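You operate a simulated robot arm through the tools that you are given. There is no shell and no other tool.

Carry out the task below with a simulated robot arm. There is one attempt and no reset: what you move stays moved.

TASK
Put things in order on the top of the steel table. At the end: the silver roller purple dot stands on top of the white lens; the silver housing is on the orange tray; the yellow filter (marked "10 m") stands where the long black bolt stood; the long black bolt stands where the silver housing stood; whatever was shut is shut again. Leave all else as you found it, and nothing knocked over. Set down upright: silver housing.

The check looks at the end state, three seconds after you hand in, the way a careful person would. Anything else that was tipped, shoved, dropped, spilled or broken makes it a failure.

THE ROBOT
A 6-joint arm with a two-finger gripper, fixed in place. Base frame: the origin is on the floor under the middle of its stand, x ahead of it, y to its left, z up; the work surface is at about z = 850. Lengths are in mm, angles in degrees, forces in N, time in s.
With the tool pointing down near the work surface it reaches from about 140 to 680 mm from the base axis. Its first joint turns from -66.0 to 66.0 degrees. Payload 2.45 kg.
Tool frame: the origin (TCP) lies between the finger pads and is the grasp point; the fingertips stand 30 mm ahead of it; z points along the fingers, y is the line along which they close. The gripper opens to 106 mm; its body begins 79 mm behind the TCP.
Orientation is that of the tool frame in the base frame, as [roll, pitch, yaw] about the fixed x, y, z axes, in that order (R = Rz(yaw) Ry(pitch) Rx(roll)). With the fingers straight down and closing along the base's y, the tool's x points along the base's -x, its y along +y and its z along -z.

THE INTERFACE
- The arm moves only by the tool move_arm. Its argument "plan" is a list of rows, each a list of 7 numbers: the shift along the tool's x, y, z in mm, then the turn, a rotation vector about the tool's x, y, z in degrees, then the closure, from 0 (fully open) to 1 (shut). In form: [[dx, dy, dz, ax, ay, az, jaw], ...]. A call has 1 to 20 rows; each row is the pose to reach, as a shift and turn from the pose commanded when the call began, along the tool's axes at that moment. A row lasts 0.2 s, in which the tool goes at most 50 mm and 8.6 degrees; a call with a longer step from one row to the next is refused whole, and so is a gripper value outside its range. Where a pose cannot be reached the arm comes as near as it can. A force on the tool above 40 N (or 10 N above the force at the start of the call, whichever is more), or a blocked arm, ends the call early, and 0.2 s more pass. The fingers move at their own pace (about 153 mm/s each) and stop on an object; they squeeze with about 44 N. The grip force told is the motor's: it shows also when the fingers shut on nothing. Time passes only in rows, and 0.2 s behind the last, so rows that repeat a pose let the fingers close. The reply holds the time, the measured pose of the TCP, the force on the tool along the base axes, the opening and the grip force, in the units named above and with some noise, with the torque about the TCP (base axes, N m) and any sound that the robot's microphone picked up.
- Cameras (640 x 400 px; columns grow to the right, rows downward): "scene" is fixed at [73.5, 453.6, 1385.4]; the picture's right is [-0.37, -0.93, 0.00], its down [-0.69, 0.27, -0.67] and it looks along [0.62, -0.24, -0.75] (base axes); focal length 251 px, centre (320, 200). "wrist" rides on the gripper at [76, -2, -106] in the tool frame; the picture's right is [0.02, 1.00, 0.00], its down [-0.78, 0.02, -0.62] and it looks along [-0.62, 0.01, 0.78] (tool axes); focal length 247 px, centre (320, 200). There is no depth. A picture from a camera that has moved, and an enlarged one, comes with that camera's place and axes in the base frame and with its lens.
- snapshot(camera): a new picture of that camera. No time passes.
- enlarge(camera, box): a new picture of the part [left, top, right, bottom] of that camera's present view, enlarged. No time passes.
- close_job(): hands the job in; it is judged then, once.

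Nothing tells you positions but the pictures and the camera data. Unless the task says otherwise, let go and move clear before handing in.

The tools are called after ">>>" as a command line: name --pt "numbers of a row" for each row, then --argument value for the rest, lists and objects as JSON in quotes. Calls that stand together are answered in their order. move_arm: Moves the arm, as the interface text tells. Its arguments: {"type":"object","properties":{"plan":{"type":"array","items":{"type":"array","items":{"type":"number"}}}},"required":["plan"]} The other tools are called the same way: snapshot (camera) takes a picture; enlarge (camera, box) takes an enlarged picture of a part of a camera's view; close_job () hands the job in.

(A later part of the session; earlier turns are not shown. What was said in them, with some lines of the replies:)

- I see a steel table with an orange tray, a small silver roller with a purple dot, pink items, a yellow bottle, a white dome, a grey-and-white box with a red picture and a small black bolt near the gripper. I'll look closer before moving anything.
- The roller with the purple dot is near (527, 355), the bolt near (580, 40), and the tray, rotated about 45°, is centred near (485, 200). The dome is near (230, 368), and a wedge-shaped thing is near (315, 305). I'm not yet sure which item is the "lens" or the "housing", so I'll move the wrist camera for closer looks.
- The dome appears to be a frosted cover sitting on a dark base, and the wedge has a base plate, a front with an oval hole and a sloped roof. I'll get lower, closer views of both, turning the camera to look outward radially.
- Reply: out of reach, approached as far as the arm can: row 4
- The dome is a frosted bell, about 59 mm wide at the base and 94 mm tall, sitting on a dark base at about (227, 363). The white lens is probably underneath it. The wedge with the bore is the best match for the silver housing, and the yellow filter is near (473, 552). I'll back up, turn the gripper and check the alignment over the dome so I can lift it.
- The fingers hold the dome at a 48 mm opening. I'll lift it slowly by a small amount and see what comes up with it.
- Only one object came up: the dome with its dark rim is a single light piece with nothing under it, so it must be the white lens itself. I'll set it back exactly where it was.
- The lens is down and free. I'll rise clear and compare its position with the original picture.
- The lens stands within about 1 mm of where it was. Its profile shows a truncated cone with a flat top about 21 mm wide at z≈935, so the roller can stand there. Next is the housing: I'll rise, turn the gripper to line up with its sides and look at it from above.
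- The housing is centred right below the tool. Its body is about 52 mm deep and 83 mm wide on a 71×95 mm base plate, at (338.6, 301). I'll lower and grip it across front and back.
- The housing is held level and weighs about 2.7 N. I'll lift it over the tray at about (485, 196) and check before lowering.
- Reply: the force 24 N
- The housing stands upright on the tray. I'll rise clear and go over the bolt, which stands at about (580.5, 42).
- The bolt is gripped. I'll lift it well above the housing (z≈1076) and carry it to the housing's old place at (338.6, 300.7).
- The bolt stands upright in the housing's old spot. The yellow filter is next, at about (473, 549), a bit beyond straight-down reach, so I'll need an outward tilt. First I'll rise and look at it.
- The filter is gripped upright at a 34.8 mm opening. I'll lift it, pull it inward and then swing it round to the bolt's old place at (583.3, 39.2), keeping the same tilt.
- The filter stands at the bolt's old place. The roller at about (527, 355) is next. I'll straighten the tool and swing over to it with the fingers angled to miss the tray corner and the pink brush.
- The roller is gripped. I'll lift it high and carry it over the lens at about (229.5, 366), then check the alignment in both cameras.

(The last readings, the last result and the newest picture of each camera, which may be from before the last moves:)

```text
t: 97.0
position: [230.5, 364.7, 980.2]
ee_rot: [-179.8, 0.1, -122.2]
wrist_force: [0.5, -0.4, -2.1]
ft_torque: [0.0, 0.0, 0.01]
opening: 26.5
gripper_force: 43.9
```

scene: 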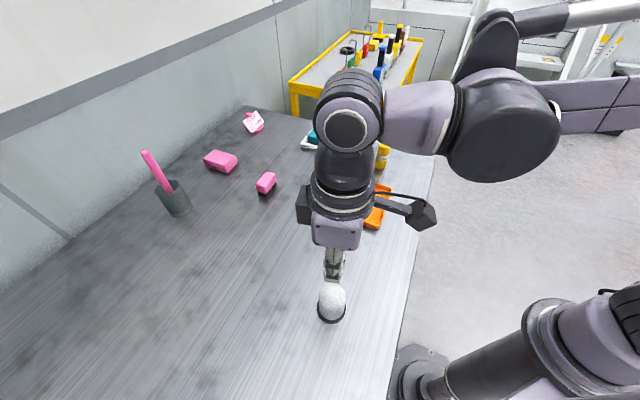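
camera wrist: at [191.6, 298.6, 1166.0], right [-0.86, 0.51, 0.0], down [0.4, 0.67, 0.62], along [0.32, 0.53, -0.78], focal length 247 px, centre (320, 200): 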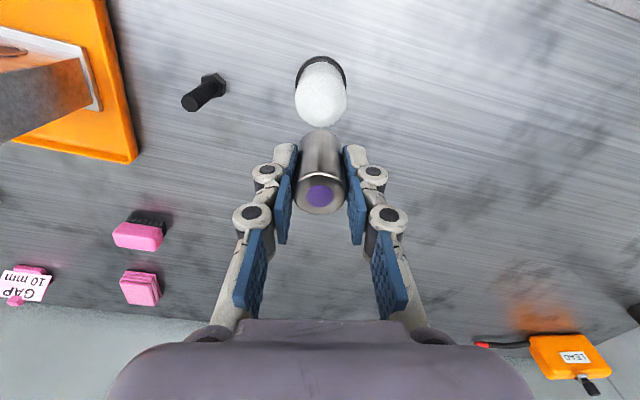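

>>> move_arm --pt "0 0 0.5 0 0 0 1" --pt "0 0 1 0 0 0 1" --pt "0 0 1 0 0 0 1"

>>> move_arm --pt "0 0 0.5 0 0 0 1" --pt "0 0 1 0 0 0 1" --pt "0 0 1 0 0 0 1"

>>> enlarge --camera "wrist" --box '[260, 40, 380, 220]'

```text
t: 97.8
position: [230.9, 365.7, 979.5]
ee_rot: [-179.9, 0.0, -122.2]
wrist_force: [-0.5, -0.7, -2.4]
ft_torque: [0.02, 0.0, 0.04]
opening: 26.9
gripper_force: 44.1
```

```text
t: 98.6
position: [228.9, 364.8, 978.9]
ee_rot: [-179.9, 0.2, -122.2]
wrist_force: [0.1, 0.5, -1.6]
ft_torque: [0.01, -0.02, -0.04]
opening: 26.8
gripper_force: 43.7
```

```text
2.22 times, centred on (320, 130) of wrist
camera zoom: at [189.8, 297.6, 1084.0], right [-0.86, 0.51, 0.0], down [0.4, 0.67, 0.62], along [0.32, 0.53, -0.78], focal length 549 px, centre (320, 356)
```

zoom: 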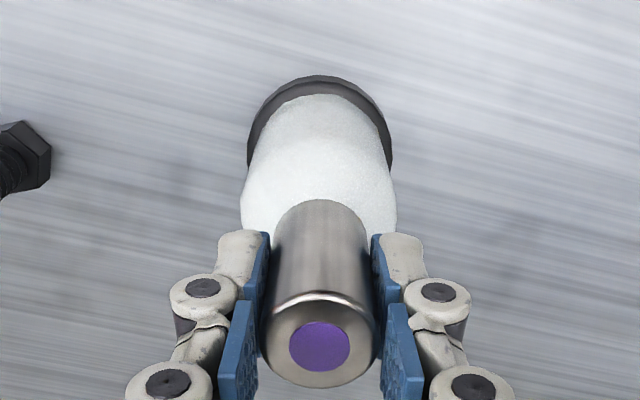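

>>> move_arm --pt "0 0 0.5 0 0 0 1" --pt "0 0 1 0 0 0 1" --pt "0 0 1 0 0 0 1"

>>> move_arm --pt "0 0 0.5 0 0 0 1" --pt "0 0 1 0 0 0 1" --pt "0 0 1 0 0 0 1"

>>> move_arm --pt "0 0 0.5 0 0 0 1" --pt "0 0 1 0 0 0 1" --pt "0 0 1 0 0 0 1"

```text
t: 99.4
position: [230.0, 364.8, 978.8]
ee_rot: [-179.9, 0.1, -122.2]
wrist_force: [1.0, 0.8, -2.3]
ft_torque: [0.02, -0.02, 0.01]
opening: 26.7
gripper_force: 44.8
```

```text
t: 100.2
position: [230.7, 364.5, 976.5]
ee_rot: [-179.9, 0.1, -122.2]
wrist_force: [-0.7, -0.1, -2.2]
ft_torque: [-0.03, 0.02, 0.01]
opening: 26.5
gripper_force: 43.5
```

```text
t: 101.0
position: [230.0, 364.6, 977.3]
ee_rot: [-180.0, 0.1, -122.2]
wrist_force: [-0.1, -0.4, -2.9]
ft_torque: [0.0, 0.0, 0.0]
opening: 26.8
gripper_force: 43.8
```

>>> move_arm --pt "0 0 0.5 0 0 0 1" --pt "0 0 1 0 0 0 1" --pt "0 0 1 0 0 0 1"

>>> move_arm --pt "0 0 0.5 0 0 0 1" --pt "0 0 1 0 0 0 1" --pt "0 0 1 0 0 0 1"

>>> enlarge --camera "wrist" --box '[260, 40, 380, 220]'

```text
t: 101.8
position: [230.8, 365.0, 975.6]
ee_rot: [-179.9, 0.0, -122.2]
wrist_force: [-0.1, -1.1, 1.9]
ft_torque: [-0.09, 0.01, 0.0]
opening: 26.8
gripper_force: 43.7
```

```text
t: 102.6
position: [230.2, 365.1, 974.4]
ee_rot: [-179.9, 0.1, -122.2]
wrist_force: [-0.1, 0.7, 38.1]
ft_torque: [0.02, -0.01, -0.12]
opening: 27.0
gripper_force: 44.1
```

```text
2.22 times, centred on (320, 130) of wrist
camera zoom: at [190.7, 297.7, 1080.6], right [-0.86, 0.52, 0.0], down [0.4, 0.67, 0.62], along [0.32, 0.53, -0.78], focal length 549 px, centre (320, 356)
```

zoom: 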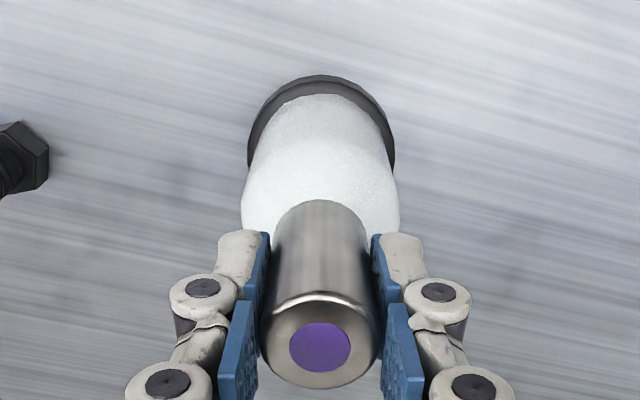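

Contact is at z≈935 with almost no torque, so the roller sits centred on a flat top. I'll ease the load and open only slightly to see whether it stands on its own.

>>> move_arm --pt "0 0 -0.5 0 0 0 1" --pt "0 0 -0.9 0 0 0 1" --pt "0 0 -0.9 0 0 0 1"

>>> move_arm --pt "0 0 0 0 0 0 0.74" --pt "0 0 0 0 0 0 0.72" --pt "0 0 0 0 0 0 0.72" --pt "0 0 0 0 0 0 0.72"

>>> enlarge --camera "wrist" --box '[260, 40, 380, 220]'

>>> enlarge --camera "scene" --box '[290, 240, 380, 330]'

```text
t: 103.4
position: [229.1, 365.2, 974.2]
ee_rot: [-179.9, 0.0, -122.3]
wrist_force: [0.8, 0.9, 11.6]
ft_torque: [0.05, -0.04, -0.03]
opening: 26.6
gripper_force: 44.3
```

```text
t: 104.4
position: [231.5, 365.5, 975.4]
ee_rot: [-179.9, 0.1, -122.2]
wrist_force: [0.7, -0.1, -0.3]
ft_torque: [0.02, -0.03, 0.01]
opening: 29.9
gripper_force: 0.1
```

```text
2.22 times, centred on (320, 130) of wrist
camera zoom: at [190.7, 298.0, 1081.0], right [-0.86, 0.51, 0.0], down [0.4, 0.67, 0.62], along [0.32, 0.53, -0.78], focal length 549 px, centre (320, 356)
```

zoom: 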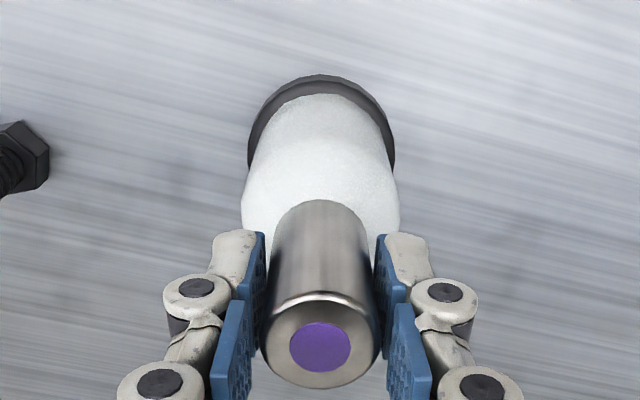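

```text
4.44 times, centred on (335, 285) of scene
camera zoom: at [73.5, 453.6, 1385.4], right [-0.37, -0.93, 0.0], down [-0.69, 0.27, -0.67], along [0.62, -0.24, -0.75], focal length 1114 px, centre (253, -178)
```

zoom: 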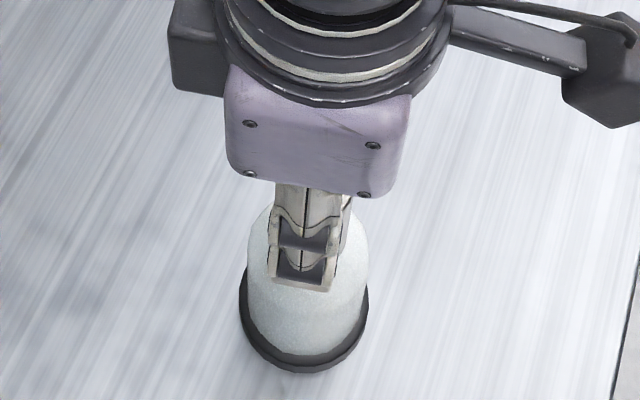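

>>> move_arm --pt "0 0 0 0 0 0 0.7" --pt "0 0 0 0 0 0 0.68" --pt "0 0 0 0 0 0 0.66" --pt "0 0 0 0 0 0 0.66" --pt "0 0 0 0 0 0 0.66" --pt "0 0 0 0 0 0 0.66" --pt "0 0 0 0 0 0 0.66" --pt "0 0 0 0 0 0 0.66" --pt "0 0 0 0 0 0 0.66" --pt "0 0 0 0 0 0 0.66" --pt "0 0 0 0 0 0 0.66" --pt "0 0 0 0 0 0 0.66"

>>> enlarge --camera "wrist" --box '[260, 40, 380, 220]'

```text
t: 107.0
position: [229.6, 364.8, 975.1]
ee_rot: [-179.9, 0.1, -122.1]
wrist_force: [-0.4, -0.6, -0.1]
ft_torque: [-0.01, 0.03, -0.01]
opening: 36.0
gripper_force: 0.1
```

```text
2.22 times, centred on (320, 130) of wrist
camera zoom: at [190.7, 298.0, 1081.0], right [-0.86, 0.51, 0.0], down [0.4, 0.67, 0.62], along [0.32, 0.53, -0.78], focal length 549 px, centre (320, 356)
```

zoom: 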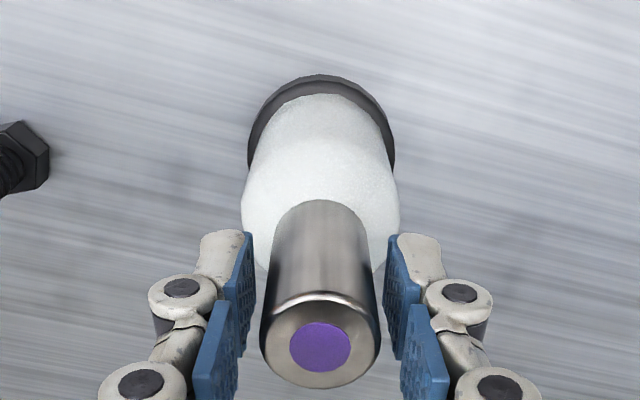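

It stands freely with no finger contact. I'll open fully and rise straight up.

>>> move_arm --pt "0 0 0 0 0 0 0.5" --pt "0 0 0 0 0 0 0.25" --pt "0 0 0 0 0 0 0" --pt "0 0 0 0 0 0 0" --pt "0 0 -20 0 0 0 0" --pt "0 0 -50 0 0 0 0" --pt "0 0 -90 0 0 0 0" --pt "0 0 -130 0 0 0 0" --pt "0 0 -150 0 0 0 0"

>>> snapshot --camera "wrist"

>>> snapshot --camera "scene"

```text
t: 109.0
position: [229.6, 362.8, 1123.1]
ee_rot: [-180.0, 0.1, -122.2]
wrist_force: [0.8, -0.4, 0.0]
ft_torque: [-0.01, 0.02, -0.03]
opening: 106.1
gripper_force: 0.0
```

```text
taken
camera wrist: at [189.6, 295.2, 1230.0], right [-0.86, 0.51, 0.0], down [0.4, 0.67, 0.62], along [0.32, 0.53, -0.78], focal length 247 px, centre (320, 200)
```

wrist: 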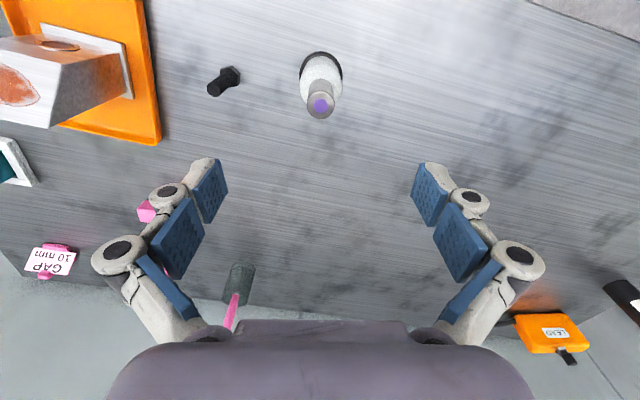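

```text
taken
```

scene: 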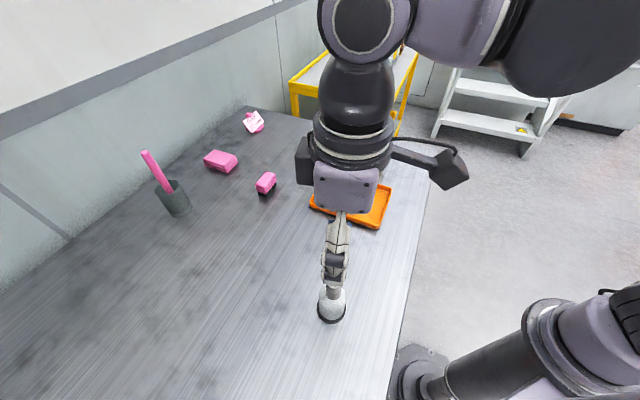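

>>> move_arm --pt "0 0 -40 0 0 0 0" --pt "0 0 -70 0 0 0 0" --pt "20 -30 -70 0 0 0 0" --pt "43 -60 -70 0 0 0 0" --pt "64 -90 -70 0 0 0 0" --pt "85 -121 -70 0 0 0 0" --pt "85 -121 -70 0 0 0 0"

>>> snapshot --camera "scene"

>>> snapshot --camera "wrist"

>>> enlarge --camera "scene" --box '[290, 220, 400, 330]'

>>> enlarge --camera "scene" --box '[290, 120, 420, 240]'

```text
t: 110.6
position: [285.3, 229.6, 1193.0]
ee_rot: [-179.8, 0.1, -122.2]
wrist_force: [0.3, 0.7, 0.5]
ft_torque: [-0.04, -0.01, 0.01]
opening: 105.8
gripper_force: 0.1
```

```text
taken
```

scene: 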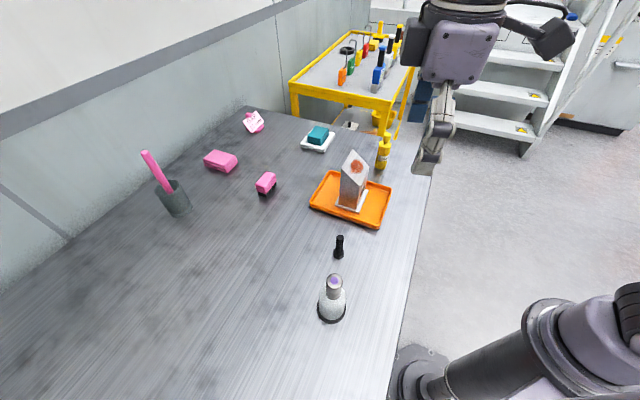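

```text
taken
camera wrist: at [247.0, 160.5, 1299.4], right [-0.86, 0.51, 0.0], down [0.4, 0.67, 0.62], along [0.32, 0.53, -0.78], focal length 247 px, centre (320, 200)
```

wrist: 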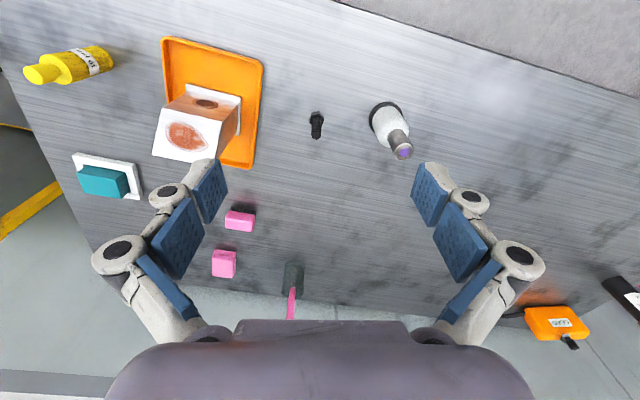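

```text
3.64 times, centred on (345, 275) of scene
camera zoom: at [73.5, 453.6, 1385.4], right [-0.37, -0.93, 0.0], down [-0.69, 0.27, -0.67], along [0.62, -0.24, -0.75], focal length 912 px, centre (229, -73)
```

zoom: 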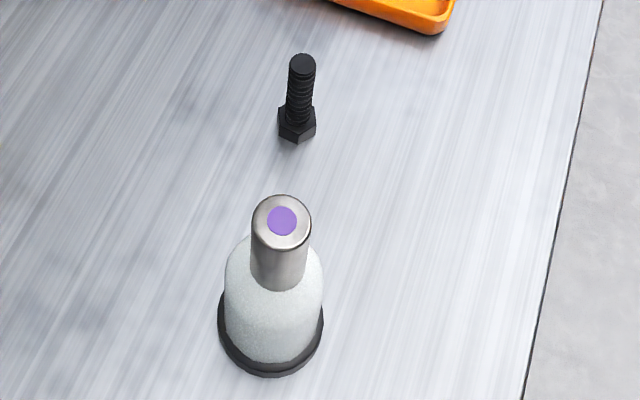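

```text
3.33 times, centred on (355, 180) of scene
camera zoom: at [73.5, 453.6, 1385.4], right [-0.37, -0.93, 0.0], down [-0.69, 0.27, -0.67], along [0.62, -0.24, -0.75], focal length 836 px, centre (203, 267)
```

zoom: 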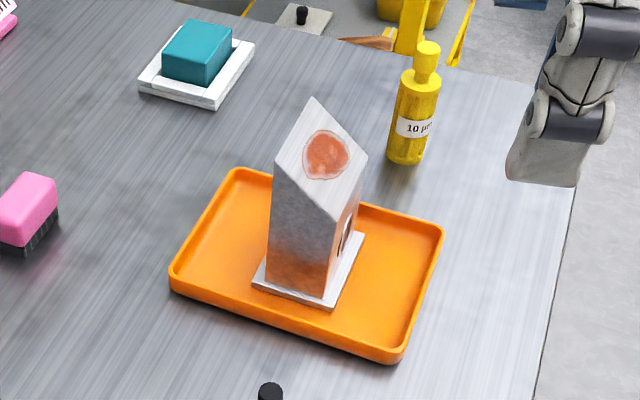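

>>> enlarge --camera "scene" --box '[300, 270, 380, 330]'

>>> enlarge --camera "wrist" --box '[290, 80, 450, 180]'

>>> enlarge --camera "scene" --box '[120, 90, 320, 260]'

```text
6.67 times, centred on (340, 300) of scene
camera zoom: at [73.5, 453.6, 1385.4], right [-0.37, -0.93, 0.0], down [-0.69, 0.27, -0.67], along [0.62, -0.24, -0.75], focal length 1671 px, centre (187, -467)
```

zoom: 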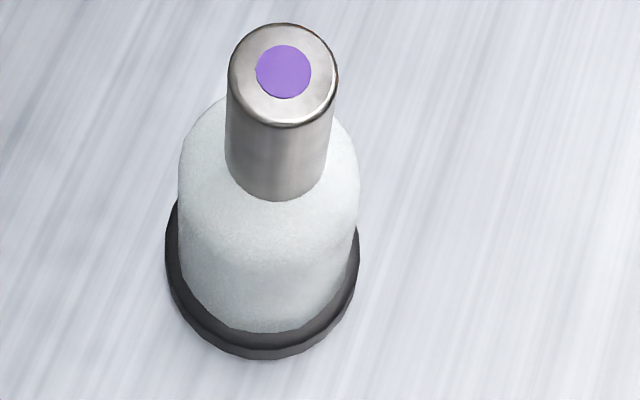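

```text
4.00 times, centred on (370, 130) of wrist
camera zoom: at [247.0, 160.5, 1299.4], right [-0.86, 0.51, 0.0], down [0.4, 0.67, 0.62], along [0.32, 0.53, -0.78], focal length 988 px, centre (120, 480)
```

zoom: 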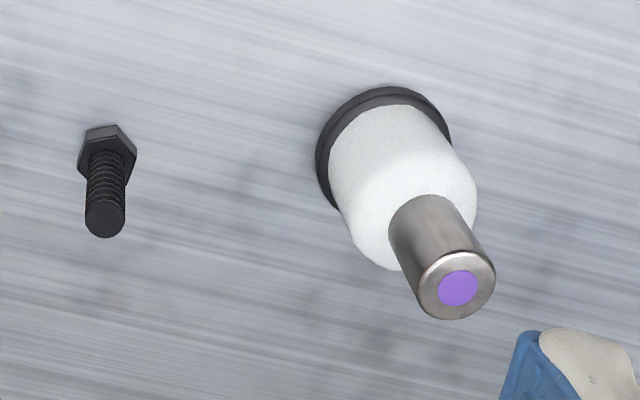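

```text
2.35 times, centred on (220, 175) of scene
camera zoom: at [73.5, 453.6, 1385.4], right [-0.37, -0.93, 0.0], down [-0.69, 0.27, -0.67], along [0.62, -0.24, -0.75], focal length 590 px, centre (555, 259)
```

zoom: 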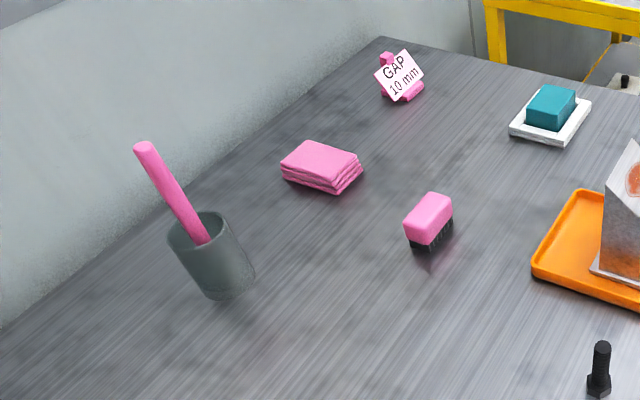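

The end state looks right in both cameras:
- The roller with the purple dot stands centred on the white lens, and the lens is where it was found.
- The silver housing is upright on the orange tray.
- The yellow filter is where the bolt stood, and the bolt is where the housing stood.
- Nothing else has moved, nothing was left open, and the gripper is empty and clear.

I'm handing in now.

>>> close_job

```text
The job is handed in.
```

I've handed in the job. In the last pictures before that, everything matched the task, and the result of the check has not come back to me.

- **Roller:** the silver roller with the purple dot stands centred on the flat top of the white lens. It stayed put for about two seconds with the fingers open before I moved away.
- **Housing:** the silver housing stands upright on the orange tray, and the tray did not move.
- **Filter:** the yellow filter stands where the long black bolt stood, within about 2 mm.
- **Bolt:** the long black bolt stands where the silver housing stood.

Early on I lifted the white lens, thinking it might be a cover. Nothing was under it, and I set it back within about 1 mm of its original spot. I opened nothing, so there was nothing to shut again. Nothing was knocked over, and the other objects in view look as I found them.
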